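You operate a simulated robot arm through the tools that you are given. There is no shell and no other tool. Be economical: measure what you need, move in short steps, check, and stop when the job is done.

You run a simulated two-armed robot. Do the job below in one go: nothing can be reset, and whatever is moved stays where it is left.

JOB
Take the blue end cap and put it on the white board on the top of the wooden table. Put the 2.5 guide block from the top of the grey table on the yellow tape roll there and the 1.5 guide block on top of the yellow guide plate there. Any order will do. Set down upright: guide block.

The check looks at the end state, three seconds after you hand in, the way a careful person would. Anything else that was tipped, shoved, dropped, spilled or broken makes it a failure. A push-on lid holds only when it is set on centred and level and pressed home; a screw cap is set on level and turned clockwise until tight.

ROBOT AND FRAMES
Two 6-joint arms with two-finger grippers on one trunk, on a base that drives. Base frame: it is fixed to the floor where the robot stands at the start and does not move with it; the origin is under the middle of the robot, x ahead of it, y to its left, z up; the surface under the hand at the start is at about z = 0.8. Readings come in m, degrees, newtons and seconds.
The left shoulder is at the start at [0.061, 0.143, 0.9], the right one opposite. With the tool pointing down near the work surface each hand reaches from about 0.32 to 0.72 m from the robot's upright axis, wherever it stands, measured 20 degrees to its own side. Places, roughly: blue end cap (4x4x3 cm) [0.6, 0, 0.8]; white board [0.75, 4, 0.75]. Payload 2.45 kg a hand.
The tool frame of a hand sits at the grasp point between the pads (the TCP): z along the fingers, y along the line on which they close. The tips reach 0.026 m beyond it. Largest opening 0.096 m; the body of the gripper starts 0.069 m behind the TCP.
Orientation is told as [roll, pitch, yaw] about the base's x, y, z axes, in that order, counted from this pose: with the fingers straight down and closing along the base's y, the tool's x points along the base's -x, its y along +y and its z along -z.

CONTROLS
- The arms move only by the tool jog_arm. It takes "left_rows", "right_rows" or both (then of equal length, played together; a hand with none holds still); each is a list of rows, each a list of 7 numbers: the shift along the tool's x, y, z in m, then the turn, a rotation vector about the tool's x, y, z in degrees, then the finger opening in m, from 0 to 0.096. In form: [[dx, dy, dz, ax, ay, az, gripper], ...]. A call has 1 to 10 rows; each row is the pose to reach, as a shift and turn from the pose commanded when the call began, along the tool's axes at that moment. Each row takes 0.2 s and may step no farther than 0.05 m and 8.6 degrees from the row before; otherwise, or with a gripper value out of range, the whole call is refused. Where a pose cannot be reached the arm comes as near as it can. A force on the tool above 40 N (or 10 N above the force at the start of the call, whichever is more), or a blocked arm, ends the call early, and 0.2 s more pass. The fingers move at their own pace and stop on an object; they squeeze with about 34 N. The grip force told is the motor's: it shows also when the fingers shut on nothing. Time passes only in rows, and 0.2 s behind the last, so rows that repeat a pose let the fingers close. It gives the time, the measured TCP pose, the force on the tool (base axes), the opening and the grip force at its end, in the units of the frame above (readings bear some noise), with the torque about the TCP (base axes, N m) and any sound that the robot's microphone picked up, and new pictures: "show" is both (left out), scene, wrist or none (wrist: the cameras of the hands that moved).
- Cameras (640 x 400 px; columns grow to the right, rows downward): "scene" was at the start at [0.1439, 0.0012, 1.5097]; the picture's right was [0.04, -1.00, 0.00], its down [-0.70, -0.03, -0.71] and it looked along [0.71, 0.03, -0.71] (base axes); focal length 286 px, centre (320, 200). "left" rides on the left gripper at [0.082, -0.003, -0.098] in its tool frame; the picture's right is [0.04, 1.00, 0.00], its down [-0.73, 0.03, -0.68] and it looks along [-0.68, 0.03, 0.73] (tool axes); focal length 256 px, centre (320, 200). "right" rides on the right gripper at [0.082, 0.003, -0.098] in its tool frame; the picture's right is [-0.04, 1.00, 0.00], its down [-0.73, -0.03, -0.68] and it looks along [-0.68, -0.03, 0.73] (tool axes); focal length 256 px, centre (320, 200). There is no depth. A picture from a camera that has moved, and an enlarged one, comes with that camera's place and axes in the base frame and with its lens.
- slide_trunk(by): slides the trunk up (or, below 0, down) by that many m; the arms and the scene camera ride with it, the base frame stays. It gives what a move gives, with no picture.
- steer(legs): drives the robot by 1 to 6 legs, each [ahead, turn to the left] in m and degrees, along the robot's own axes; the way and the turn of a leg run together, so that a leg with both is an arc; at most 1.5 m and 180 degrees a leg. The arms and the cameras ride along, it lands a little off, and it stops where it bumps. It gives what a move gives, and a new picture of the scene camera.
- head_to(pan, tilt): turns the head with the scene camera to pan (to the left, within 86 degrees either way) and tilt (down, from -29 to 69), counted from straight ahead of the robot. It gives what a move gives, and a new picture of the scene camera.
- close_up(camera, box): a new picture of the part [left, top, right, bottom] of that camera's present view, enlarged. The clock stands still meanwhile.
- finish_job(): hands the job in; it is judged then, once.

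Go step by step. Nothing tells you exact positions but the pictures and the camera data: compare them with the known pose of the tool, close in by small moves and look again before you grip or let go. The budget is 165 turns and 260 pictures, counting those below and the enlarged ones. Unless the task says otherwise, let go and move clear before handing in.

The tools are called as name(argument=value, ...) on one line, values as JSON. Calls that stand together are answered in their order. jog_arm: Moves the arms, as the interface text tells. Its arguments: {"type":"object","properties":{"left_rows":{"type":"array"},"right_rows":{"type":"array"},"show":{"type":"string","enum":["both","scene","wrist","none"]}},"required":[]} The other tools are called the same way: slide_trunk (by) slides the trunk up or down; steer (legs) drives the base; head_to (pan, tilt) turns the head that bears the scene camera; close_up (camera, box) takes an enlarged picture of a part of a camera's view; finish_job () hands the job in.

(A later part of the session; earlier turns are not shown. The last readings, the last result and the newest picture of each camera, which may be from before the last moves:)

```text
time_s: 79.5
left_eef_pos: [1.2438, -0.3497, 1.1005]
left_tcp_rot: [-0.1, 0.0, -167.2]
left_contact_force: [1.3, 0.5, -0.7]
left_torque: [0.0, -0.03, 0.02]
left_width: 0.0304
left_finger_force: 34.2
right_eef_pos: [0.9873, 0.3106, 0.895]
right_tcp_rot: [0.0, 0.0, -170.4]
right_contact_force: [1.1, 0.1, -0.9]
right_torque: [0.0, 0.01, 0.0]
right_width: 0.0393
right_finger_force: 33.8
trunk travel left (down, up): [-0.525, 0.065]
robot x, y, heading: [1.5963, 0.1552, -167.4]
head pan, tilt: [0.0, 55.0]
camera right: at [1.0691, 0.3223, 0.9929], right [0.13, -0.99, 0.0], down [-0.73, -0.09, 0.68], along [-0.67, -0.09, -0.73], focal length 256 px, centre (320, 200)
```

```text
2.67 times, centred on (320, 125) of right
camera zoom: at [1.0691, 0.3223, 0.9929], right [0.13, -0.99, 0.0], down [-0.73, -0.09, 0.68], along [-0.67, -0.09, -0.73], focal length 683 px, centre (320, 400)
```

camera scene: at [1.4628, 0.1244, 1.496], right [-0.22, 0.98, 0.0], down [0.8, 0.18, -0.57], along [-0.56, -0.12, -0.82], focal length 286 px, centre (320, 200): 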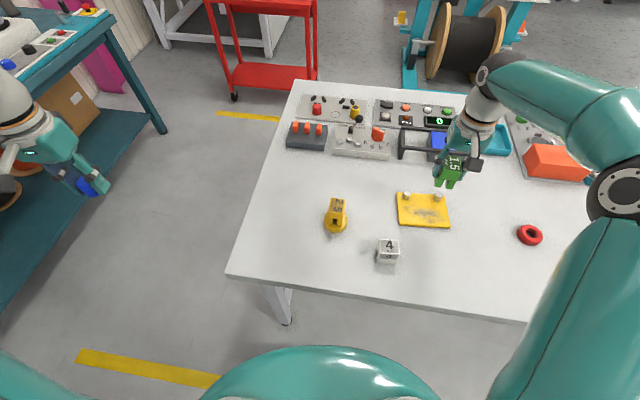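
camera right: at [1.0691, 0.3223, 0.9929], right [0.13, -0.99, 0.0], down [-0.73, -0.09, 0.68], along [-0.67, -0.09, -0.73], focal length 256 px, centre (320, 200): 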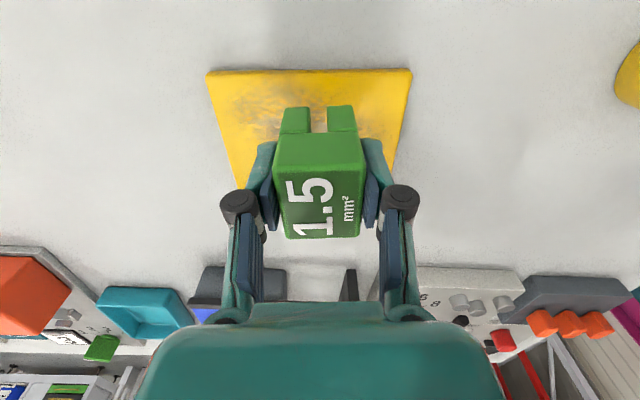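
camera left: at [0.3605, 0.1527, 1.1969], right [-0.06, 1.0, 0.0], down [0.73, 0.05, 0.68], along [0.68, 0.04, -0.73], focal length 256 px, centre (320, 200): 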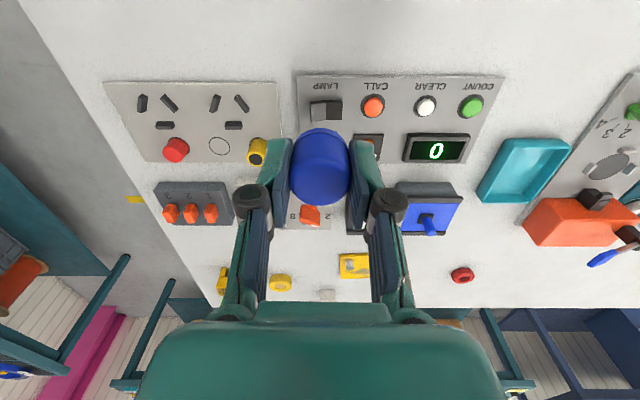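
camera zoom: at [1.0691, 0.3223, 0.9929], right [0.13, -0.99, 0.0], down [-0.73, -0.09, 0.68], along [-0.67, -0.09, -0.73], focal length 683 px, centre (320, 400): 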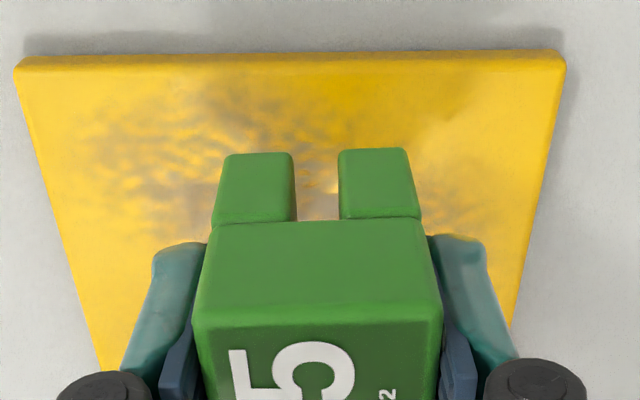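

Aligned with the plate and clear of pegs. Lowering further.

jog_arm(right_rows=[[0, 0, 0.015, 0, 0, 0, 0.0], [0, 0, 0.027, 0, 0, 0, 0.0]], show="none")

close_up(camera="scene", box=[380, 180, 460, 230])

```text
time_s: 80.1
left_eef_pos: [1.244, -0.3498, 1.0996]
left_tcp_rot: [-0.1, 0.0, -167.3]
left_contact_force: [-0.6, -0.3, -0.9]
left_torque: [0.02, -0.02, -0.02]
left_width: 0.0302
left_finger_force: 34.2
right_eef_pos: [0.9876, 0.3121, 0.8671]
right_tcp_rot: [0.0, 0.1, -170.4]
right_contact_force: [0.7, 0.4, -1.3]
right_torque: [-0.03, -0.01, -0.03]
right_width: 0.0392
right_finger_force: 34.4
trunk travel left (down, up): [-0.525, 0.065]
robot x, y, heading: [1.5919, 0.1546, -167.3]
head pan, tilt: [0.0, 55.0]
```

```text
8.00 times, centred on (420, 205) of scene
camera zoom: at [1.4634, 0.1237, 1.496], right [-0.22, 0.98, 0.0], down [0.8, 0.18, -0.57], along [-0.56, -0.12, -0.82], focal length 2291 px, centre (-480, 160)
```

zoom: 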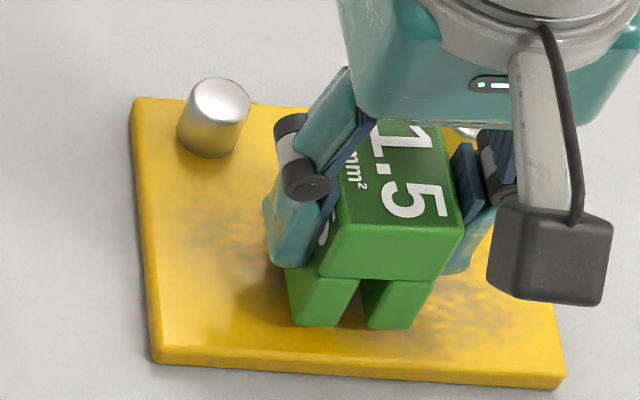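

jog_arm(right_rows=[[0, 0, 0.002, 0, 0, 0, 0.0], [0, 0, 0.004, 0, 0, 0, 0.0]], show="none")

```text
time_s: 80.7
left_eef_pos: [1.2446, -0.3499, 1.1015]
left_tcp_rot: [-0.1, -0.1, -167.4]
left_contact_force: [-1.0, 0.2, -0.1]
left_torque: [-0.01, 0.01, 0.01]
left_width: 0.0302
left_finger_force: 33.9
right_eef_pos: [0.987, 0.3117, 0.863]
right_tcp_rot: [0.0, 0.1, -170.3]
right_contact_force: [0.2, -0.5, -1.5]
right_torque: [0.01, 0.02, -0.02]
right_width: 0.0391
right_finger_force: 34.1
trunk travel left (down, up): [-0.525, 0.065]
robot x, y, heading: [1.5919, 0.1546, -167.5]
head pan, tilt: [0.0, 55.0]
```

No contact yet; continuing in small steps.

jog_arm(right_rows=[[0, 0, 0.002, 0, 0, 0, 0.0], [0, 0, 0.004, 0, 0, 0, 0.0]], show="none")

```text
time_s: 81.3
left_eef_pos: [1.2439, -0.35, 1.0995]
left_tcp_rot: [-0.1, -0.1, -167.3]
left_contact_force: [-0.6, 0.3, -1.1]
left_torque: [0.03, -0.01, -0.01]
left_width: 0.0304
left_finger_force: 34.0
right_eef_pos: [0.9852, 0.3115, 0.8605]
right_tcp_rot: [0.0, -0.1, -170.4]
right_contact_force: [0.1, 0.1, 1.8]
right_torque: [-0.11, -0.01, 0.03]
right_width: 0.0392
right_finger_force: 33.8
trunk travel left (down, up): [-0.525, 0.065]
robot x, y, heading: [1.5879, 0.1563, -167.4]
head pan, tilt: [0.0, 55.0]
```

Just touching now. One more millimetre or two to seat it.

jog_arm(right_rows=[[0, 0, 0.001, 0, 0, 0, 0.0], [0, 0, 0.002, 0, 0, 0, 0.0]], show="none")

close_up(camera="scene", box=[380, 180, 460, 230])

```text
time_s: 81.9
left_eef_pos: [1.2454, -0.3501, 1.1006]
left_tcp_rot: [-0.1, -0.2, -167.2]
left_contact_force: [0.7, 0.9, -1.9]
left_torque: [-0.02, 0.0, 0.04]
left_width: 0.0301
left_finger_force: 33.7
right_eef_pos: [0.9857, 0.3129, 0.8592]
right_tcp_rot: [-0.2, -0.3, -170.4]
right_contact_force: [0.3, 3.3, 21.1]
right_torque: [-0.03, -0.28, -0.01]
right_width: 0.0394
right_finger_force: 33.6
trunk travel left (down, up): [-0.525, 0.065]
robot x, y, heading: [1.5971, 0.1561, -167.5]
head pan, tilt: [0.0, 55.0]
```

```text
8.00 times, centred on (420, 205) of scene
camera zoom: at [1.4663, 0.1235, 1.4966], right [-0.22, 0.98, 0.0], down [0.8, 0.18, -0.57], along [-0.56, -0.12, -0.82], focal length 2291 px, centre (-480, 160)
```

zoom: 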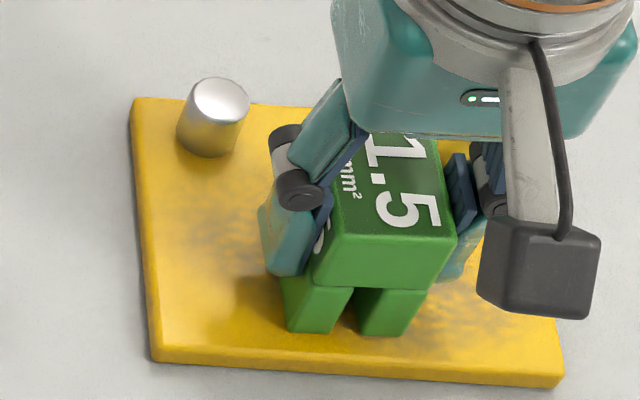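

Seated (21 N). I'll relieve, open slowly and then rise.

jog_arm(right_rows=[[0, 0, -0.0015, 0, 0, 0, 0.0], [0, 0, -0.0015, 0, 0, 0, 0.036], [0, 0, -0.0015, 0, 0, 0, 0.041], [0, 0, -0.0015, 0, 0, 0, 0.046], [0, 0, -0.0015, 0, 0, 0, 0.056], [0, 0, -0.0015, 0, 0, 0, 0.066], [0, 0, -0.02, 0, 0, 0, 0.066], [0, 0, -0.06, 0, 0, 0, 0.066], [0, 0, -0.1, 0, 0, 0, 0.066], [0, 0, -0.14, 0, 0, 0, 0.066]])

close_up(camera="scene", box=[310, 160, 470, 260])

```text
time_s: 84.1
left_eef_pos: [1.2437, -0.3497, 1.1006]
left_tcp_rot: [-0.1, -0.1, -167.2]
left_contact_force: [0.3, -0.5, -0.4]
left_torque: [0.0, 0.03, 0.01]
left_width: 0.0302
left_finger_force: 34.0
right_eef_pos: [0.9853, 0.3141, 0.9936]
right_tcp_rot: [0.1, 0.1, -170.3]
right_contact_force: [0.2, 0.5, -0.3]
right_torque: [0.01, 0.01, -0.01]
right_width: 0.0661
right_finger_force: 0.1
trunk travel left (down, up): [-0.525, 0.065]
robot x, y, heading: [1.5894, 0.1534, -167.5]
head pan, tilt: [0.0, 55.0]
camera scene: at [1.4645, 0.1237, 1.4961], right [-0.22, 0.98, 0.0], down [0.8, 0.18, -0.57], along [-0.56, -0.12, -0.82], focal length 286 px, centre (320, 200)
camera right: at [1.0663, 0.3265, 1.0935], right [0.13, -0.99, 0.0], down [-0.73, -0.09, 0.68], along [-0.67, -0.09, -0.73], focal length 256 px, centre (320, 200)
```

scene: 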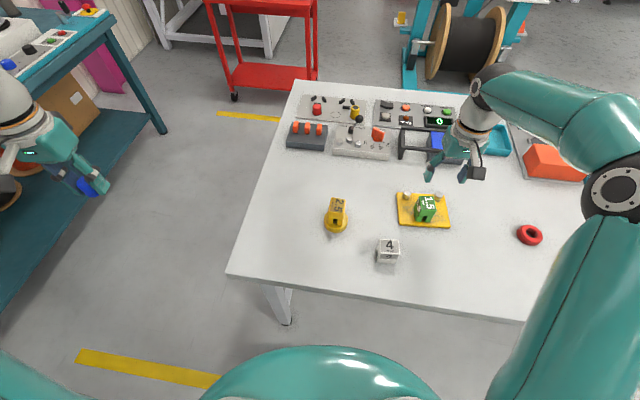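
right: 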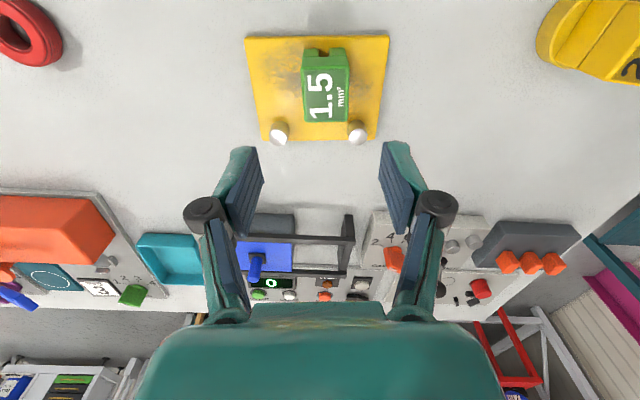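

```text
4.00 times, centred on (390, 210) of scene
camera zoom: at [1.4645, 0.1237, 1.4961], right [-0.22, 0.98, 0.0], down [0.8, 0.18, -0.57], along [-0.56, -0.12, -0.82], focal length 1146 px, centre (40, 160)
```

zoom: 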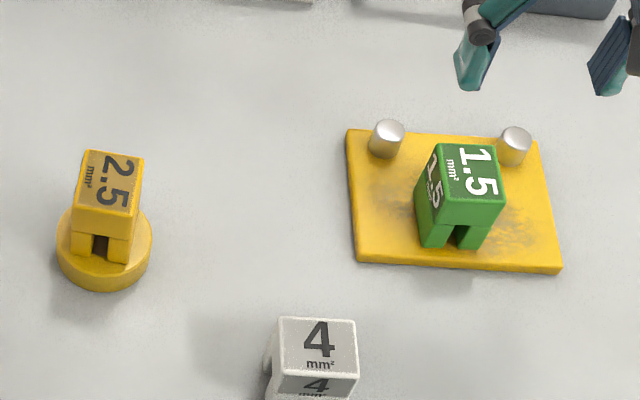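

Both guide blocks stand well. Now I'll retract both hands and drive to the wooden table with the blue cap.

jog_arm(right_rows=[[0.015, 0.02, -0.02, 0, 0, 0, 0.066], [0.035, 0.045, -0.04, 0, 0, 0, 0.066], [0.055, 0.07, -0.06, 0, 0, 0, 0.066], [0.075, 0.1, -0.08, 0, 0, 0, 0.066], [0.095, 0.13, -0.095, 0, 0, 0, 0.066], [0.115, 0.16, -0.11, 0, 0, 0, 0.066], [0.134, 0.19, -0.116, 0, 0, 0, 0.066]], left_rows=[[0, -0.02, 0, 0, 0, 0, 0.0], [0, -0.04, 0, 0, 0, 0, 0.0], [0, -0.06, 0, 0, 0, 0, 0.0], [0, -0.08, 0, 0, 0, 0, 0.0], [0, -0.1, 0, 0, 0, 0, 0.0], [0, -0.11, 0, 0, 0, 0, 0.0], [0, -0.12, 0, 0, 0, 0, 0.0]], show="none")

steer(legs=[[0, -100]])

head_to(pan=0, tilt=28)

```text
time_s: 85.7
left_eef_pos: [1.2155, -0.232, 1.0993]
left_tcp_rot: [-0.1, -0.1, -167.5]
left_contact_force: [-0.3, -0.6, -1.1]
left_torque: [-0.01, 0.0, 0.02]
left_width: 0.03
left_finger_force: 33.6
right_eef_pos: [1.152, 0.1478, 1.1115]
right_tcp_rot: [0.1, -0.1, -170.4]
right_contact_force: [-0.7, 0.1, -0.4]
right_torque: [0.03, 0.03, -0.01]
right_width: 0.066
right_finger_force: 0.0
trunk travel left (down, up): [-0.525, 0.065]
robot x, y, heading: [1.5912, 0.1541, -167.4]
head pan, tilt: [0.0, 55.0]
```

```text
time_s: 89.7
left_eef_pos: [1.1529, 0.4764, 1.1013]
left_tcp_rot: [0.1, 0.0, 111.1]
left_contact_force: [2.0, 0.1, -0.6]
left_torque: [-0.05, 0.09, 0.04]
left_width: 0.0304
left_finger_force: 34.0
right_eef_pos: [1.5211, 0.5939, 1.1104]
right_tcp_rot: [0.3, 0.1, 108.1]
right_contact_force: [0.1, -0.4, -0.7]
right_torque: [-0.02, 0.04, 0.03]
right_width: 0.0661
right_finger_force: 0.1
trunk travel left (down, up): [-0.525, 0.065]
robot x, y, heading: [1.5404, 0.1386, 109.0]
head pan, tilt: [0.0, 55.0]
stopped in leg 1: the robot was blocked; the commanded pose is now the measured one
camera scene: at [1.5005, 0.2621, 1.4959], right [0.94, 0.33, 0.0], down [0.27, -0.78, -0.57], along [-0.19, 0.54, -0.82], focal length 286 px, centre (320, 200)
```

scene: 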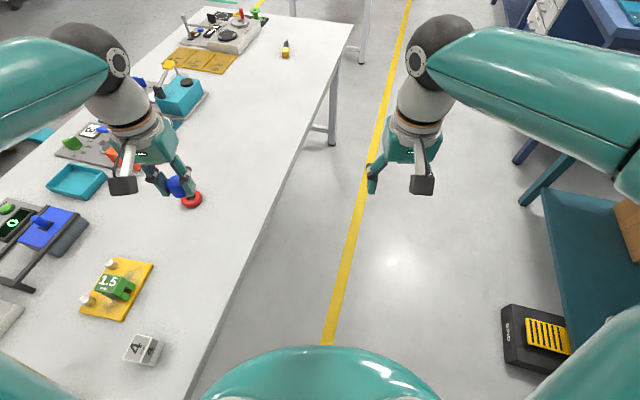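

```text
time_s: 90.6
left_eef_pos: [1.1502, 0.4739, 1.1017]
left_tcp_rot: [-0.2, -0.1, 111.2]
left_contact_force: [0.4, 0.2, -0.4]
left_torque: [-0.01, 0.02, 0.02]
left_width: 0.0302
left_finger_force: 33.6
right_eef_pos: [1.5171, 0.5925, 1.1114]
right_tcp_rot: [0.1, 0.1, 108.1]
right_contact_force: [-0.7, 0.6, 0.0]
right_torque: [-0.02, 0.01, 0.03]
right_width: 0.0659
right_finger_force: 0.0
trunk travel left (down, up): [-0.525, 0.065]
robot x, y, heading: [1.5406, 0.1359, 109.1]
head pan, tilt: [0.0, 28.0]
camera scene: at [1.491, 0.278, 1.5351], right [0.94, 0.33, 0.0], down [0.15, -0.44, -0.88], along [-0.29, 0.83, -0.47], focal length 286 px, centre (320, 200)
```

scene: 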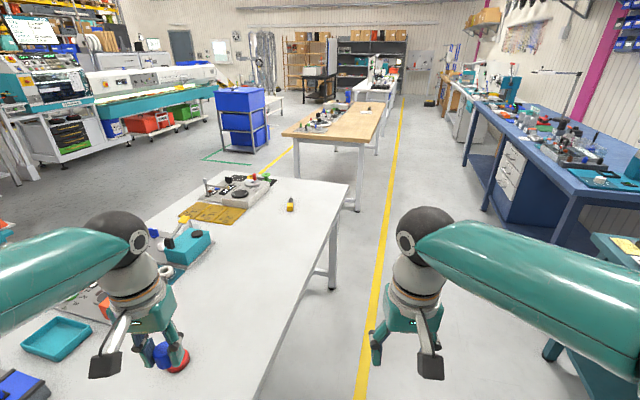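

The turn was blocked again, at heading 109. I need to see what the base touches, so I'll look down both sides.

head_to(pan=86, tilt=66)

head_to(pan=-86, tilt=66)

```text
time_s: 92.2
left_eef_pos: [1.1506, 0.4745, 1.1]
left_tcp_rot: [-0.1, -0.1, 111.2]
left_contact_force: [-0.3, 0.1, -0.5]
left_torque: [0.0, 0.0, -0.02]
left_width: 0.03
left_finger_force: 34.1
right_eef_pos: [1.5178, 0.5931, 1.1107]
right_tcp_rot: [0.0, 0.0, 108.0]
right_contact_force: [0.5, -0.4, 0.2]
right_torque: [0.01, -0.01, -0.01]
right_width: 0.0663
right_finger_force: 0.1
trunk travel left (down, up): [-0.525, 0.065]
robot x, y, heading: [1.5423, 0.1347, 109.0]
head pan, tilt: [85.9, 66.0]
camera scene: at [1.4636, 0.1764, 1.4834], right [-0.26, 0.97, 0.0], down [0.88, 0.24, -0.41], along [-0.39, -0.11, -0.91], focal length 286 px, centre (320, 200)
```

scene: 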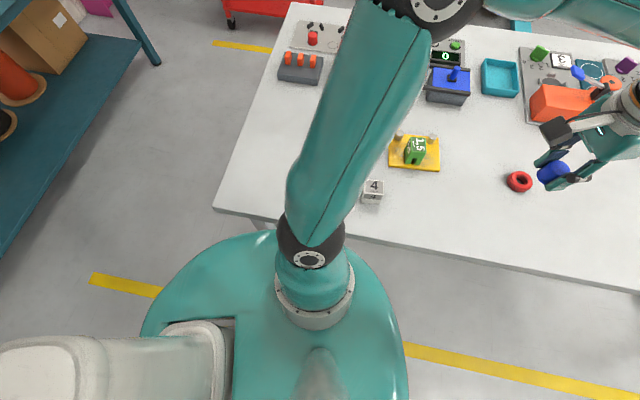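

```text
time_s: 94.8
left_eef_pos: [1.15, 0.4731, 1.1009]
left_tcp_rot: [-0.1, -0.1, 111.2]
left_contact_force: [0.5, -0.3, -0.6]
left_torque: [0.02, -0.03, 0.01]
left_width: 0.0304
left_finger_force: 34.2
right_eef_pos: [1.5179, 0.593, 1.1105]
right_tcp_rot: [0.0, -0.1, 108.0]
right_contact_force: [-0.7, 0.1, -0.1]
right_torque: [0.03, -0.02, 0.0]
right_width: 0.066
right_finger_force: 0.0
trunk travel left (down, up): [-0.525, 0.065]
robot x, y, heading: [1.542, 0.1351, 109.0]
head pan, tilt: [-85.9, 66.0]
camera scene: at [1.5757, 0.2151, 1.4834], right [0.39, -0.92, 0.0], down [-0.84, -0.36, -0.41], along [0.37, 0.16, -0.91], focal length 286 px, centre (320, 200)
```

scene: 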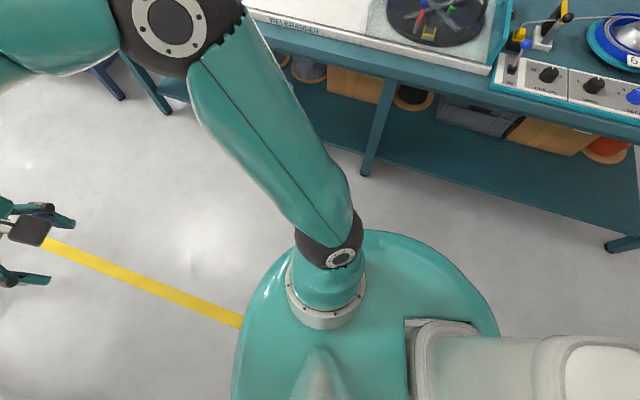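

The base's rear-left side is touching the table's edge or leg. I'll turn back left, back away from the table, then turn right and check.

steer(legs=[[0, 30], [-0.12, 0]])

```text
time_s: 97.7
left_eef_pos: [1.1245, 0.1609, 1.102]
left_tcp_rot: [-0.1, -0.1, 140.9]
left_contact_force: [0.6, 0.1, 0.7]
left_torque: [-0.03, 0.05, 0.0]
left_width: 0.0302
left_finger_force: 33.6
right_eef_pos: [1.384, 0.446, 1.1124]
right_tcp_rot: [0.1, 0.1, 137.8]
right_contact_force: [0.6, 0.9, 0.3]
right_torque: [-0.01, 0.06, 0.02]
right_width: 0.0655
right_finger_force: 0.0
trunk travel left (down, up): [-0.525, 0.065]
robot x, y, heading: [1.6334, 0.0698, 138.6]
head pan, tilt: [-85.9, 66.0]
camera scene: at [1.6304, 0.155, 1.4834], right [0.8, -0.6, 0.0], down [-0.55, -0.73, -0.4], along [0.24, 0.32, -0.91], focal length 286 px, centre (320, 200)
```

scene: 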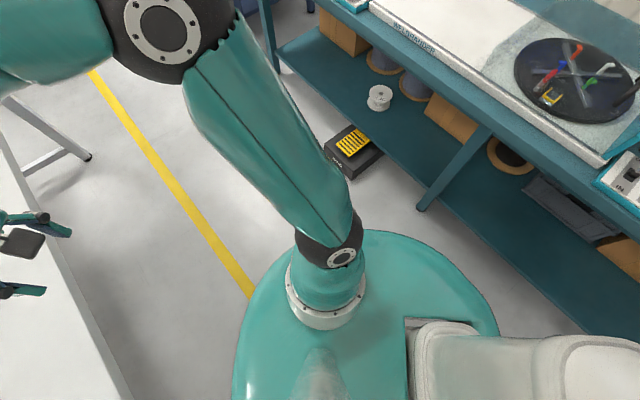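

steer(legs=[[0, -25]])

head_to(pan=86, tilt=66)

```text
time_s: 99.5
left_eef_pos: [1.2091, 0.3709, 1.1018]
left_tcp_rot: [-0.1, -0.2, 116.1]
left_contact_force: [0.1, 0.2, 0.0]
left_torque: [-0.01, 0.01, -0.02]
left_width: 0.0304
left_finger_force: 33.6
right_eef_pos: [1.5635, 0.5197, 1.1114]
right_tcp_rot: [0.0, 0.1, 112.9]
right_contact_force: [-0.8, 0.0, -0.4]
right_torque: [0.02, 0.01, 0.02]
right_width: 0.0663
right_finger_force: 0.0
trunk travel left (down, up): [-0.525, 0.065]
robot x, y, heading: [1.6185, 0.0666, 113.9]
head pan, tilt: [-85.9, 66.0]
camera scene: at [1.6477, 0.1465, 1.4834], right [0.47, -0.88, 0.0], down [-0.81, -0.43, -0.41], along [0.36, 0.19, -0.91], focal length 286 px, centre (320, 200)
```

scene: 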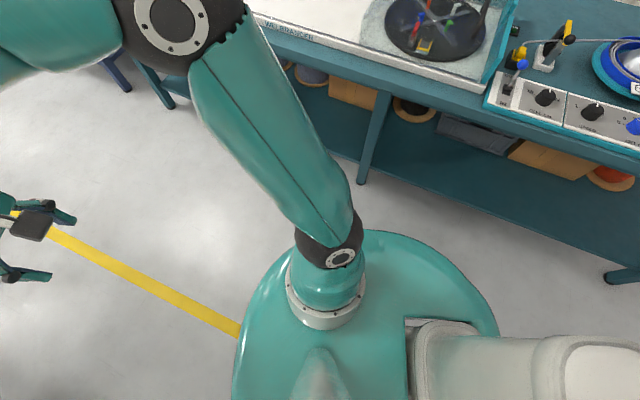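

```text
time_s: 102.1
left_eef_pos: [1.2086, 0.3713, 1.1028]
left_tcp_rot: [-0.2, -0.1, 116.0]
left_contact_force: [-0.7, 0.1, -0.3]
left_torque: [0.01, -0.02, -0.02]
left_width: 0.0306
left_finger_force: 34.4
right_eef_pos: [1.5645, 0.52, 1.1123]
right_tcp_rot: [0.0, 0.1, 112.9]
right_contact_force: [-0.3, -0.1, -0.9]
right_torque: [0.01, 0.0, 0.01]
right_width: 0.0658
right_finger_force: 0.1
trunk travel left (down, up): [-0.525, 0.065]
robot x, y, heading: [1.6206, 0.0662, 113.7]
head pan, tilt: [85.9, 66.0]
camera scene: at [1.5393, 0.0985, 1.4834], right [-0.34, 0.94, 0.0], down [0.86, 0.31, -0.41], along [-0.38, -0.14, -0.91], focal length 286 px, centre (320, 200)
```

scene: 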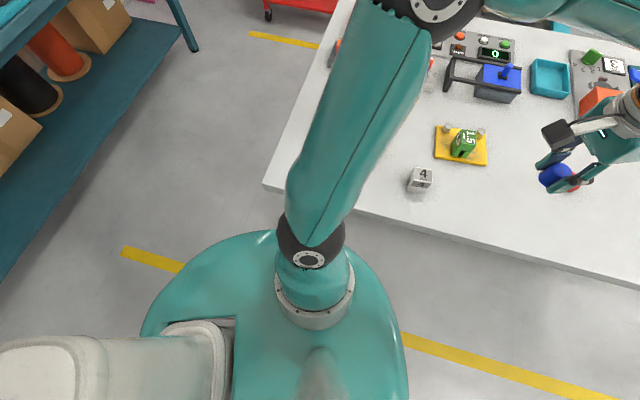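

There's a clear gap now. Turning on to face along the aisle and driving forward.

steer(legs=[[0, -27]])

head_to(pan=0, tilt=30)

```text
time_s: 104.0
left_eef_pos: [1.3912, 0.5221, 1.1021]
left_tcp_rot: [-0.1, -0.1, 89.1]
left_contact_force: [-0.1, 0.6, -0.5]
left_torque: [0.01, 0.0, 0.0]
left_width: 0.0304
left_finger_force: 35.0
right_eef_pos: [1.775, 0.4942, 1.1119]
right_tcp_rot: [-0.1, 0.1, 86.0]
right_contact_force: [0.8, 0.4, 0.1]
right_torque: [0.0, -0.01, 0.0]
right_width: 0.0659
right_finger_force: 0.0
trunk travel left (down, up): [-0.525, 0.065]
robot x, y, heading: [1.6037, 0.0632, 87.1]
head pan, tilt: [85.9, 66.0]
camera scene: at [1.5455, 0.1304, 1.4834], right [0.12, 0.99, 0.0], down [0.91, -0.11, -0.41], along [-0.4, 0.05, -0.91], focal length 286 px, centre (320, 200)
```

scene: 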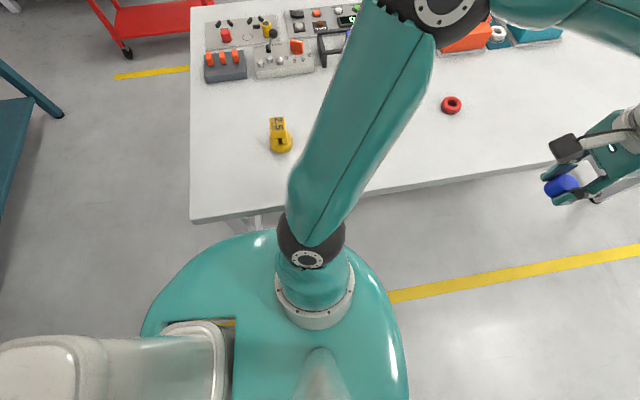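

```text
time_s: 105.6
left_eef_pos: [1.3905, 0.5214, 1.1033]
left_tcp_rot: [-0.1, -0.1, 89.1]
left_contact_force: [0.3, 0.2, -0.9]
left_torque: [-0.01, 0.0, -0.01]
left_width: 0.0304
left_finger_force: 34.1
right_eef_pos: [1.7761, 0.4933, 1.1124]
right_tcp_rot: [0.0, 0.1, 86.0]
right_contact_force: [0.5, 0.1, -0.3]
right_torque: [-0.03, 0.0, 0.01]
right_width: 0.0659
right_finger_force: 0.0
trunk travel left (down, up): [-0.525, 0.065]
robot x, y, heading: [1.5983, 0.0653, 87.3]
head pan, tilt: [0.0, 30.0]
camera scene: at [1.6088, 0.2134, 1.532], right [1.0, -0.05, 0.0], down [-0.02, -0.5, -0.87], along [0.04, 0.86, -0.5], focal length 286 px, centre (320, 200)
```

scene: 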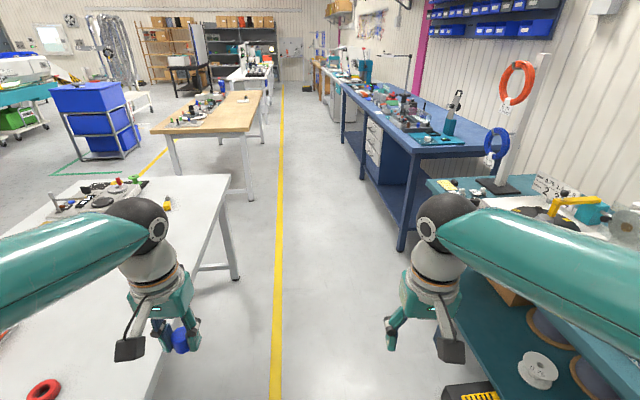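

The aisle is clear; the wooden table's near side edge is at x≈1.0, from y≈2.9 to 5. Driving to y≈3.9.

steer(legs=[[0, 4], [1.5, 0], [1.5, 0], [0.85, 0]])

head_to(pan=75, tilt=45)

```text
time_s: 125.0
left_eef_pos: [1.077, 4.3512, 1.1017]
left_tcp_rot: [-0.1, -0.2, 96.5]
left_contact_force: [0.7, -0.1, 0.4]
left_torque: [-0.01, -0.03, 0.0]
left_width: 0.0304
left_finger_force: 34.1
right_eef_pos: [1.4623, 4.3729, 1.1119]
right_tcp_rot: [0.0, 0.1, 93.5]
right_contact_force: [0.1, 1.4, -0.8]
right_torque: [-0.02, 0.0, 0.02]
right_width: 0.066
right_finger_force: 0.0
trunk travel left (down, up): [-0.525, 0.065]
robot x, y, heading: [1.3448, 3.9223, 94.2]
head pan, tilt: [0.0, 30.0]
camera scene: at [1.3348, 4.0734, 1.532], right [1.0, 0.08, 0.0], down [0.04, -0.5, -0.87], along [-0.07, 0.86, -0.5], focal length 286 px, centre (320, 200)
```

scene: 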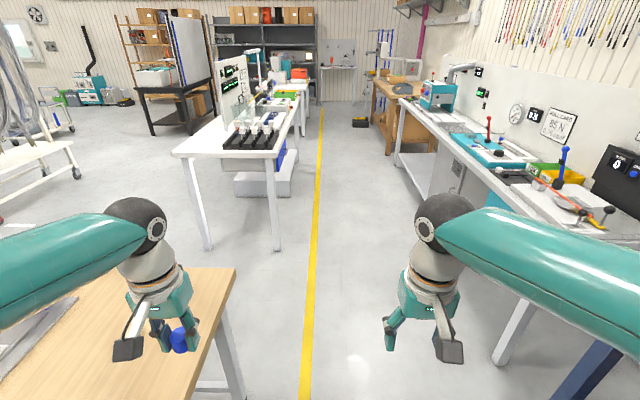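

```text
time_s: 126.5
left_eef_pos: [1.0783, 4.3503, 1.102]
left_tcp_rot: [-0.1, -0.2, 96.5]
left_contact_force: [0.0, -0.3, -1.5]
left_torque: [-0.02, 0.0, -0.05]
left_width: 0.0301
left_finger_force: 33.9
right_eef_pos: [1.4618, 4.3722, 1.1129]
right_tcp_rot: [0.0, 0.0, 93.3]
right_contact_force: [-0.8, 0.6, 0.3]
right_torque: [0.0, -0.01, 0.03]
right_width: 0.066
right_finger_force: 0.0
trunk travel left (down, up): [-0.525, 0.065]
robot x, y, heading: [1.3487, 3.9219, 94.7]
head pan, tilt: [75.0, 45.0]
camera scene: at [1.2622, 3.9971, 1.5095], right [0.18, 0.98, 0.0], down [0.7, -0.13, -0.71], along [-0.7, 0.13, -0.71], focal length 286 px, centre (320, 200)
```

scene: 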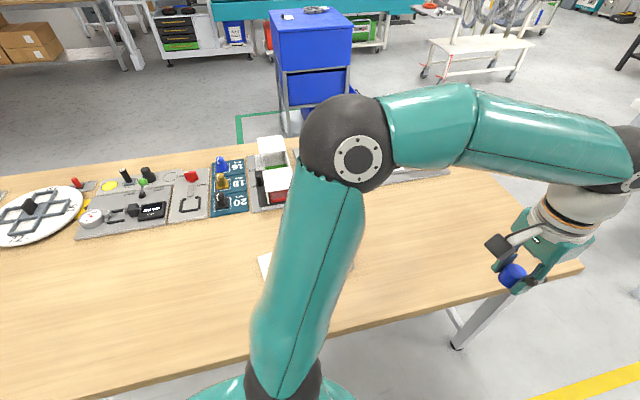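

The white board is near (0.78, 4.05) on the wooden table. I'll move on slightly so it is to my front-left, then turn to face the table.

steer(legs=[[0, -15], [0.27, 0], [0, 100]])

head_to(pan=5, tilt=50)

```text
time_s: 132.9
left_eef_pos: [0.8894, 4.1323, 1.1023]
left_tcp_rot: [-0.3, 0.0, 159.9]
left_contact_force: [-0.2, -0.5, -0.7]
left_torque: [0.04, -0.03, 0.0]
left_width: 0.0304
left_finger_force: 34.0
right_eef_pos: [1.041, 4.487, 1.1139]
right_tcp_rot: [-0.1, 0.1, 156.8]
right_contact_force: [0.3, -0.6, 0.0]
right_torque: [0.05, -0.12, -0.03]
right_width: 0.0662
right_finger_force: 0.2
trunk travel left (down, up): [-0.525, 0.065]
robot x, y, heading: [1.4166, 4.2284, 159.7]
head pan, tilt: [75.0, 45.0]
stopped in leg 3: the robot was blocked; the commanded pose is now the measured one
camera scene: at [1.31, 4.1821, 1.5091], right [-0.82, 0.58, 0.0], down [0.41, 0.58, -0.7], along [-0.41, -0.58, -0.71], focal length 286 px, centre (320, 200)
```

scene: 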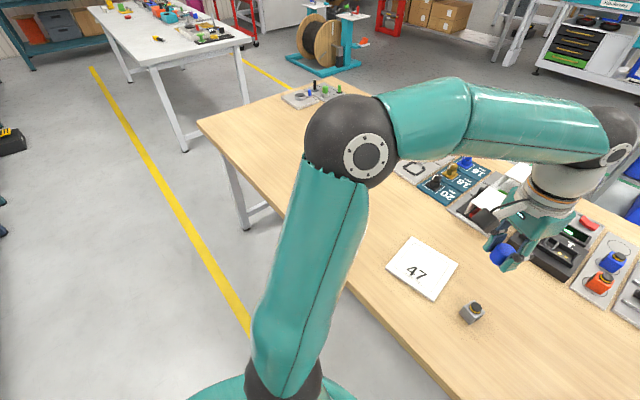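

```text
time_s: 134.3
left_eef_pos: [0.8925, 4.1355, 1.1023]
left_tcp_rot: [-0.2, -0.1, 159.8]
left_contact_force: [-0.7, 0.3, -0.3]
left_torque: [0.0, -0.02, -0.01]
left_width: 0.0302
left_finger_force: 34.0
right_eef_pos: [1.0434, 4.4906, 1.114]
right_tcp_rot: [0.2, 0.1, 156.7]
right_contact_force: [-0.6, -0.4, 0.5]
right_torque: [-0.01, -0.02, 0.0]
right_width: 0.0662
right_finger_force: 0.1
trunk travel left (down, up): [-0.525, 0.065]
robot x, y, heading: [1.4114, 4.2328, 160.2]
head pan, tilt: [5.0, 50.0]
camera scene: at [1.2857, 4.2718, 1.5025], right [0.26, 0.96, 0.0], down [0.74, -0.2, -0.64], along [-0.62, 0.17, -0.77], focal length 286 px, centre (320, 200)
```

scene: 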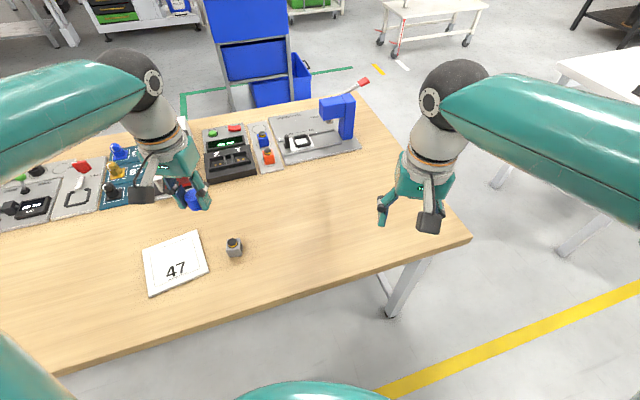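

The base was blocked again by something behind, but heading 160° works: the white board ("47") is at about (0.80, 3.98), within the left arm's reach. Moving the cap above it.

jog_arm(left_rows=[[-0.006, 0.04, 0.0, 0, 0, 0, 0.0], [-0.012, 0.08, 0.0, 0, 0, 0, 0.0], [-0.018, 0.12, 0.0, 0, 0, 0, 0.0], [-0.024, 0.155, 0.01, 0, 0, 0, 0.0], [-0.029, 0.178, 0.04, 0, 0, 0, 0.0], [-0.029, 0.178, 0.08, 0, 0, 0, 0.0], [-0.029, 0.178, 0.12, 0, 0, 0, 0.0], [-0.029, 0.178, 0.16, 0, 0, 0, 0.0]])

close_up(camera="scene", box=[100, 200, 260, 300])

```text
time_s: 136.1
left_eef_pos: [0.8039, 3.9781, 0.9399]
left_tcp_rot: [-0.1, -0.1, 159.8]
left_contact_force: [-0.3, -0.3, -0.2]
left_torque: [0.0, -0.02, 0.04]
left_width: 0.0306
left_finger_force: 34.1
right_eef_pos: [1.0435, 4.4889, 1.1146]
right_tcp_rot: [0.0, 0.1, 156.7]
right_contact_force: [0.0, 0.2, -0.4]
right_torque: [0.02, 0.01, 0.0]
right_width: 0.0661
right_finger_force: 0.1
trunk travel left (down, up): [-0.525, 0.065]
robot x, y, heading: [1.4153, 4.233, 159.8]
head pan, tilt: [5.0, 50.0]
camera scene: at [1.2851, 4.2717, 1.5025], right [0.26, 0.96, 0.0], down [0.74, -0.2, -0.64], along [-0.62, 0.17, -0.77], focal length 286 px, centre (320, 200)
camera left: at [0.8824, 3.9521, 1.0375], right [-0.31, -0.95, 0.0], down [-0.7, 0.22, 0.68], along [-0.65, 0.21, -0.73], focal length 256 px, centre (320, 200)
```

scene: 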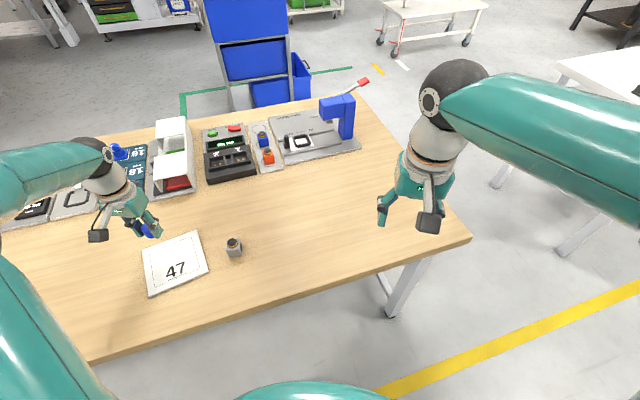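
left: 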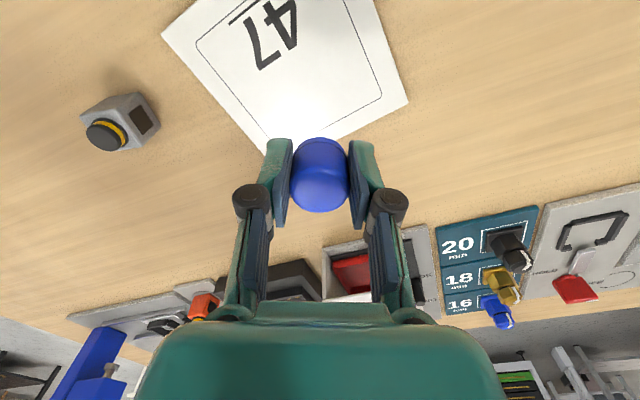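

```text
4.00 times, centred on (180, 250) of scene
camera zoom: at [1.2851, 4.2717, 1.5025], right [0.26, 0.96, 0.0], down [0.74, -0.2, -0.64], along [-0.62, 0.17, -0.77], focal length 1146 px, centre (880, 0)
```

zoom: 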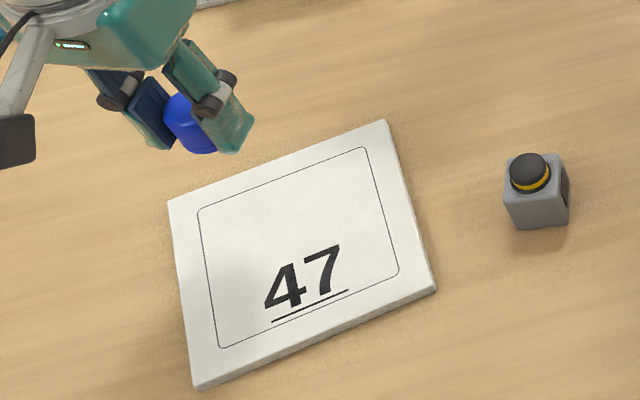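

Triangulating from both cameras, the board top is at z≈0.81 with centre near (0.833, 3.997). I'll shift over it and come down to about 3 cm above.

jog_arm(left_rows=[[0.01, -0.018, 0.0, 0, 0, 0, 0.0], [0.012, -0.018, 0.035, 0, 0, 0, 0.0], [0.012, -0.018, 0.07, 0, 0, 0, 0.0]])

close_up(camera="scene", box=[100, 200, 260, 300])

```text
time_s: 136.9
left_eef_pos: [0.8189, 3.9927, 0.8708]
left_tcp_rot: [-0.1, -0.1, 159.8]
left_contact_force: [0.6, -0.3, -0.9]
left_torque: [-0.01, 0.0, -0.02]
left_width: 0.0303
left_finger_force: 34.1
right_eef_pos: [1.0442, 4.4901, 1.1152]
right_tcp_rot: [0.0, 0.0, 156.8]
right_contact_force: [0.1, -0.3, 1.0]
right_torque: [0.02, 0.01, -0.07]
right_width: 0.0658
right_finger_force: 0.2
trunk travel left (down, up): [-0.525, 0.065]
robot x, y, heading: [1.4181, 4.2307, 159.8]
head pan, tilt: [5.0, 50.0]
camera scene: at [1.2854, 4.2718, 1.5026], right [0.26, 0.96, 0.0], down [0.74, -0.2, -0.64], along [-0.62, 0.17, -0.77], focal length 286 px, centre (320, 200)
camera left: at [0.8982, 3.9678, 0.9683], right [-0.31, -0.95, 0.0], down [-0.7, 0.22, 0.68], along [-0.65, 0.21, -0.73], focal length 256 px, centre (320, 200)
```

scene: 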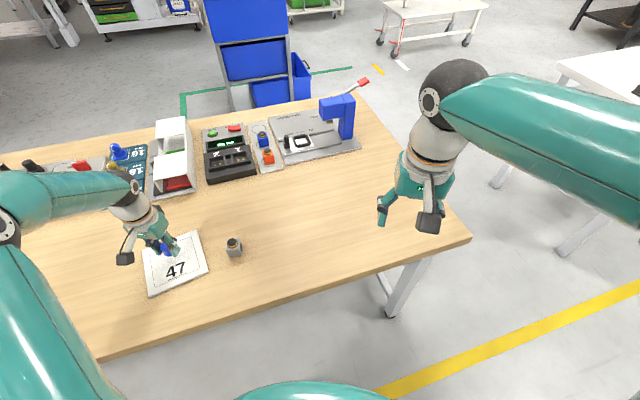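
left: 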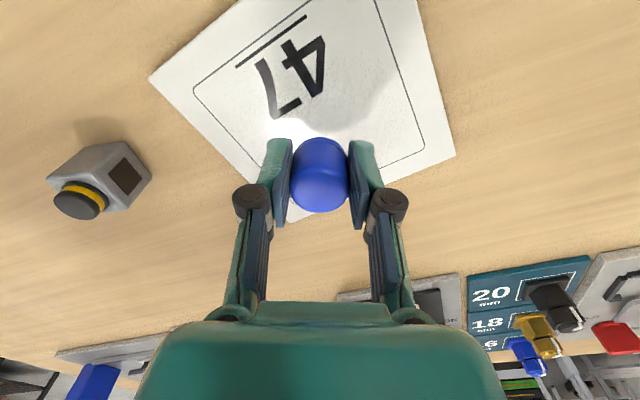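

```text
4.00 times, centred on (180, 250) of scene
camera zoom: at [1.2854, 4.2718, 1.5026], right [0.26, 0.96, 0.0], down [0.74, -0.2, -0.64], along [-0.62, 0.17, -0.77], focal length 1146 px, centre (880, 0)
```

zoom: 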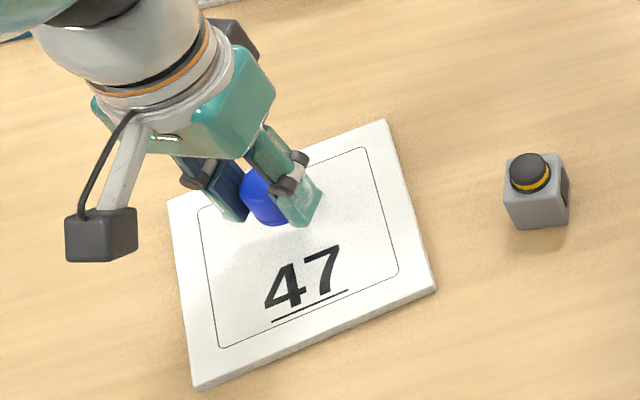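

The cap is well over the board. Lowering gradually.

jog_arm(left_rows=[[0.004, -0.003, 0.012, 0, 0, 0, 0.0], [0.004, -0.003, 0.022, 0, 0, 0, 0.0]], show="none")

close_up(camera="scene", box=[130, 220, 210, 270])

```text
time_s: 137.5
left_eef_pos: [0.8265, 3.9924, 0.8499]
left_tcp_rot: [-0.1, 0.0, 159.9]
left_contact_force: [0.2, 0.6, 0.5]
left_torque: [-0.02, -0.01, 0.01]
left_width: 0.0303
left_finger_force: 34.0
right_eef_pos: [1.0447, 4.4897, 1.1142]
right_tcp_rot: [0.0, 0.0, 156.8]
right_contact_force: [0.6, 0.1, -0.5]
right_torque: [0.01, 0.01, 0.0]
right_width: 0.066
right_finger_force: 0.1
trunk travel left (down, up): [-0.525, 0.065]
robot x, y, heading: [1.4141, 4.2291, 159.9]
head pan, tilt: [5.0, 50.0]
```

```text
8.00 times, centred on (170, 245) of scene
camera zoom: at [1.2856, 4.2716, 1.5026], right [0.26, 0.96, 0.0], down [0.74, -0.2, -0.64], along [-0.62, 0.17, -0.77], focal length 2291 px, centre (1520, -160)
```

zoom: 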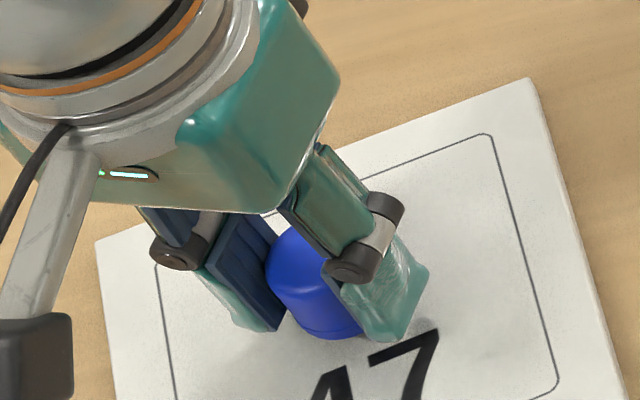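

jog_arm(left_rows=[[0, 0, 0.003, 0, 0, 0, 0.0], [0, 0, 0.006, 0, 0, 0, 0.0]], show="none")

```text
time_s: 138.1
left_eef_pos: [0.8234, 3.9947, 0.845]
left_tcp_rot: [-0.1, -0.1, 159.8]
left_contact_force: [-0.5, -0.3, -0.2]
left_torque: [0.02, -0.01, -0.01]
left_width: 0.0305
left_finger_force: 33.6
right_eef_pos: [1.0448, 4.4892, 1.1145]
right_tcp_rot: [0.0, 0.0, 156.6]
right_contact_force: [0.9, 0.2, 0.0]
right_torque: [0.01, 0.0, 0.05]
right_width: 0.0662
right_finger_force: 0.0
trunk travel left (down, up): [-0.525, 0.065]
robot x, y, heading: [1.4126, 4.2322, 159.7]
head pan, tilt: [5.0, 50.0]
```

Still free; a few more small steps.

jog_arm(left_rows=[[0, 0, 0.002, 0, 0, 0, 0.0], [0, 0, 0.004, 0, 0, 0, 0.0]], show="none")

close_up(camera="left", box=[240, 100, 400, 200])

```text
time_s: 138.7
left_eef_pos: [0.8247, 3.9927, 0.8404]
left_tcp_rot: [-0.1, -0.1, 159.9]
left_contact_force: [0.2, -0.3, 0.0]
left_torque: [0.01, -0.02, -0.02]
left_width: 0.0304
left_finger_force: 34.0
right_eef_pos: [1.0441, 4.4905, 1.1145]
right_tcp_rot: [0.0, 0.0, 156.7]
right_contact_force: [0.8, 0.5, 0.7]
right_torque: [-0.02, 0.0, 0.01]
right_width: 0.0659
right_finger_force: 0.1
trunk travel left (down, up): [-0.525, 0.065]
robot x, y, heading: [1.4151, 4.2348, 159.6]
head pan, tilt: [5.0, 50.0]
```

```text
4.00 times, centred on (320, 150) of left
camera zoom: at [0.9026, 3.9673, 0.9386], right [-0.31, -0.95, 0.0], down [-0.7, 0.22, 0.68], along [-0.65, 0.21, -0.73], focal length 1024 px, centre (320, 400)
```

zoom: 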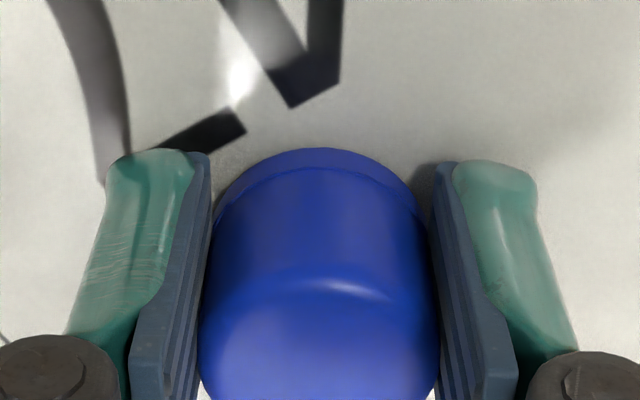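

jog_arm(left_rows=[[0, 0, 0.002, 0, 0, 0, 0.0], [0, 0, 0.004, 0, 0, 0, 0.0]], show="none")

close_up(camera="scene", box=[150, 230, 190, 255])

```text
time_s: 139.3
left_eef_pos: [0.8247, 3.9931, 0.8404]
left_tcp_rot: [0.1, -0.2, 159.9]
left_contact_force: [1.2, -2.9, 12.8]
left_torque: [-0.1, -0.01, 0.02]
left_width: 0.0302
left_finger_force: 34.0
right_eef_pos: [1.046, 4.4901, 1.1146]
right_tcp_rot: [0.1, -0.1, 156.7]
right_contact_force: [0.1, 0.0, 1.0]
right_torque: [0.0, -0.01, -0.01]
right_width: 0.0657
right_finger_force: 0.0
trunk travel left (down, up): [-0.525, 0.065]
robot x, y, heading: [1.4158, 4.2327, 159.8]
head pan, tilt: [5.0, 50.0]
```

```text
16.00 times, centred on (170, 242) of scene
camera zoom: at [1.2872, 4.2718, 1.5029], right [0.26, 0.96, 0.0], down [0.74, -0.2, -0.64], along [-0.62, 0.17, -0.77], focal length 4582 px, centre (2720, -480)
```

zoom: 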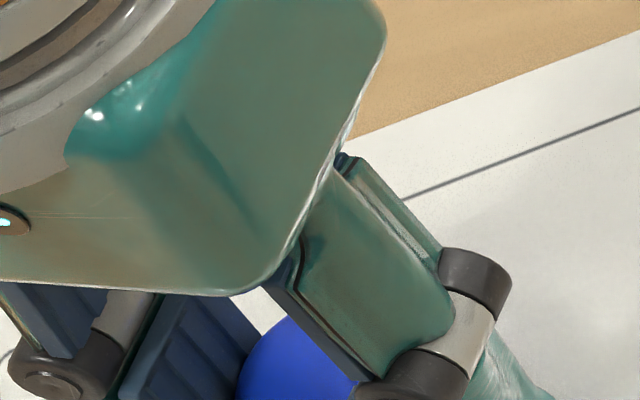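

Contact with the board (13 N). I'll relieve slightly and open slowly.

jog_arm(left_rows=[[0, 0, -0.002, 0, 0, 0, 0.0], [0, 0, -0.002, 0, 0, 0, 0.027], [0, 0, -0.002, 0, 0, 0, 0.032], [0, 0, -0.002, 0, 0, 0, 0.037], [0, 0, -0.002, 0, 0, 0, 0.047], [0, 0, -0.002, 0, 0, 0, 0.057]], show="wrist")

close_up(camera="left", box=[240, 100, 400, 200])

```text
time_s: 140.7
left_eef_pos: [0.8254, 3.9927, 0.8397]
left_tcp_rot: [-0.1, -0.1, 159.8]
left_contact_force: [0.7, 0.5, -0.2]
left_torque: [0.02, 0.0, -0.02]
left_width: 0.0569
left_finger_force: 0.1
right_eef_pos: [1.0435, 4.4902, 1.1152]
right_tcp_rot: [-0.1, 0.1, 156.7]
right_contact_force: [0.2, 0.3, 0.3]
right_torque: [0.0, -0.02, 0.02]
right_width: 0.0659
right_finger_force: 0.1
trunk travel left (down, up): [-0.525, 0.065]
robot x, y, heading: [1.4171, 4.2326, 159.9]
head pan, tilt: [5.0, 50.0]
camera left: at [0.9031, 3.9674, 0.9379], right [-0.31, -0.95, 0.0], down [-0.7, 0.22, 0.68], along [-0.65, 0.21, -0.73], focal length 256 px, centre (320, 200)
```

left: 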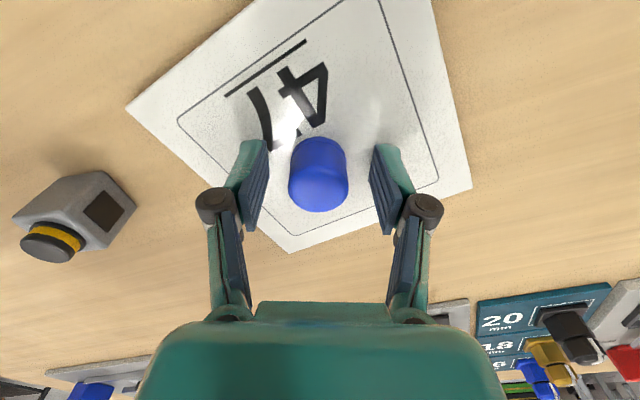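

```text
4.00 times, centred on (320, 150) of left
camera zoom: at [0.9031, 3.9674, 0.9379], right [-0.31, -0.95, 0.0], down [-0.7, 0.22, 0.68], along [-0.65, 0.21, -0.73], focal length 1024 px, centre (320, 400)
```

zoom: 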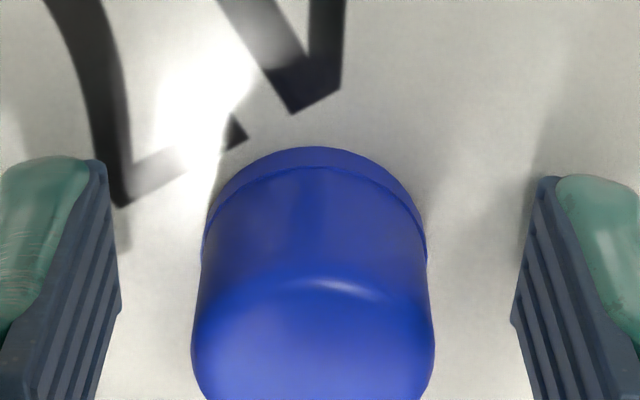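

The cap is standing on the board and the fingers are free. Rising straight up and retracting.

jog_arm(left_rows=[[0, 0, -0.03, 0, 0, 0, 0.06], [0, 0, -0.07, 0, 0, 0, 0.06], [0, 0, -0.11, 0, 0, 0, 0.06], [0, 0, -0.15, 0, 0, 0, 0.06], [0, 0, -0.19, 0, 0, 0, 0.06], [0.02, 0, -0.23, 0, 0, 0, 0.06]])

close_up(camera="scene", box=[100, 200, 260, 300])

```text
time_s: 142.1
left_eef_pos: [0.8432, 3.9846, 1.0701]
left_tcp_rot: [0.0, -0.2, 159.8]
left_contact_force: [0.8, -0.4, 0.5]
left_torque: [-0.02, 0.0, -0.01]
left_width: 0.0598
left_finger_force: 0.1
right_eef_pos: [1.0454, 4.49, 1.1156]
right_tcp_rot: [0.1, -0.1, 156.7]
right_contact_force: [1.3, -0.1, 0.8]
right_torque: [0.02, 0.04, -0.02]
right_width: 0.0661
right_finger_force: 0.2
trunk travel left (down, up): [-0.525, 0.065]
robot x, y, heading: [1.4128, 4.2297, 159.9]
head pan, tilt: [5.0, 50.0]
camera scene: at [1.2875, 4.2716, 1.5027], right [0.26, 0.96, 0.0], down [0.74, -0.2, -0.64], along [-0.62, 0.17, -0.77], focal length 286 px, centre (320, 200)
camera left: at [0.9213, 3.9595, 1.1689], right [-0.31, -0.95, 0.0], down [-0.7, 0.22, 0.68], along [-0.65, 0.21, -0.73], focal length 256 px, centre (320, 200)
```

scene: 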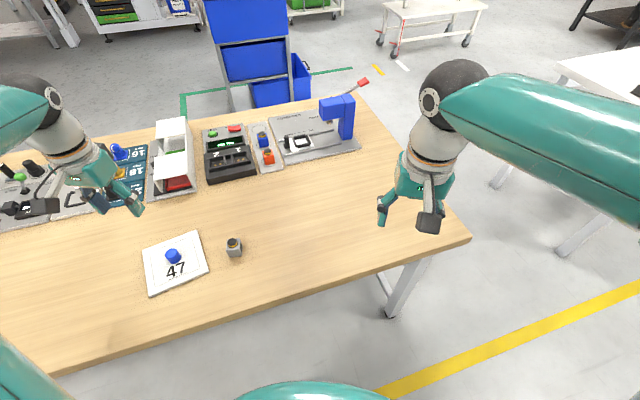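
left: 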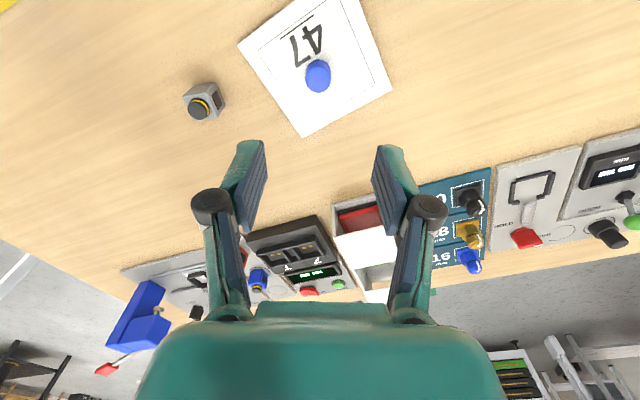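

```text
4.00 times, centred on (180, 250) of scene
camera zoom: at [1.2875, 4.2716, 1.5027], right [0.26, 0.96, 0.0], down [0.74, -0.2, -0.64], along [-0.62, 0.17, -0.77], focal length 1146 px, centre (880, 0)
```

zoom: 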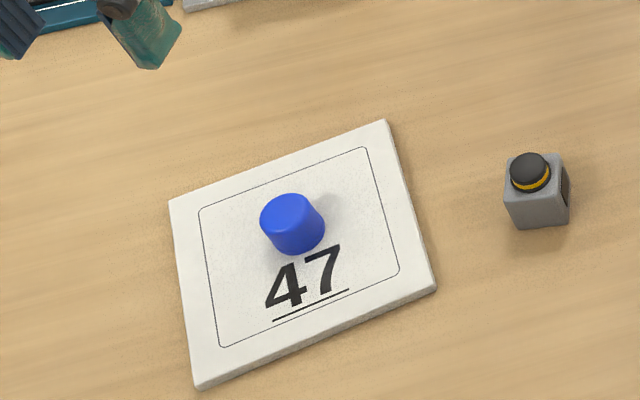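

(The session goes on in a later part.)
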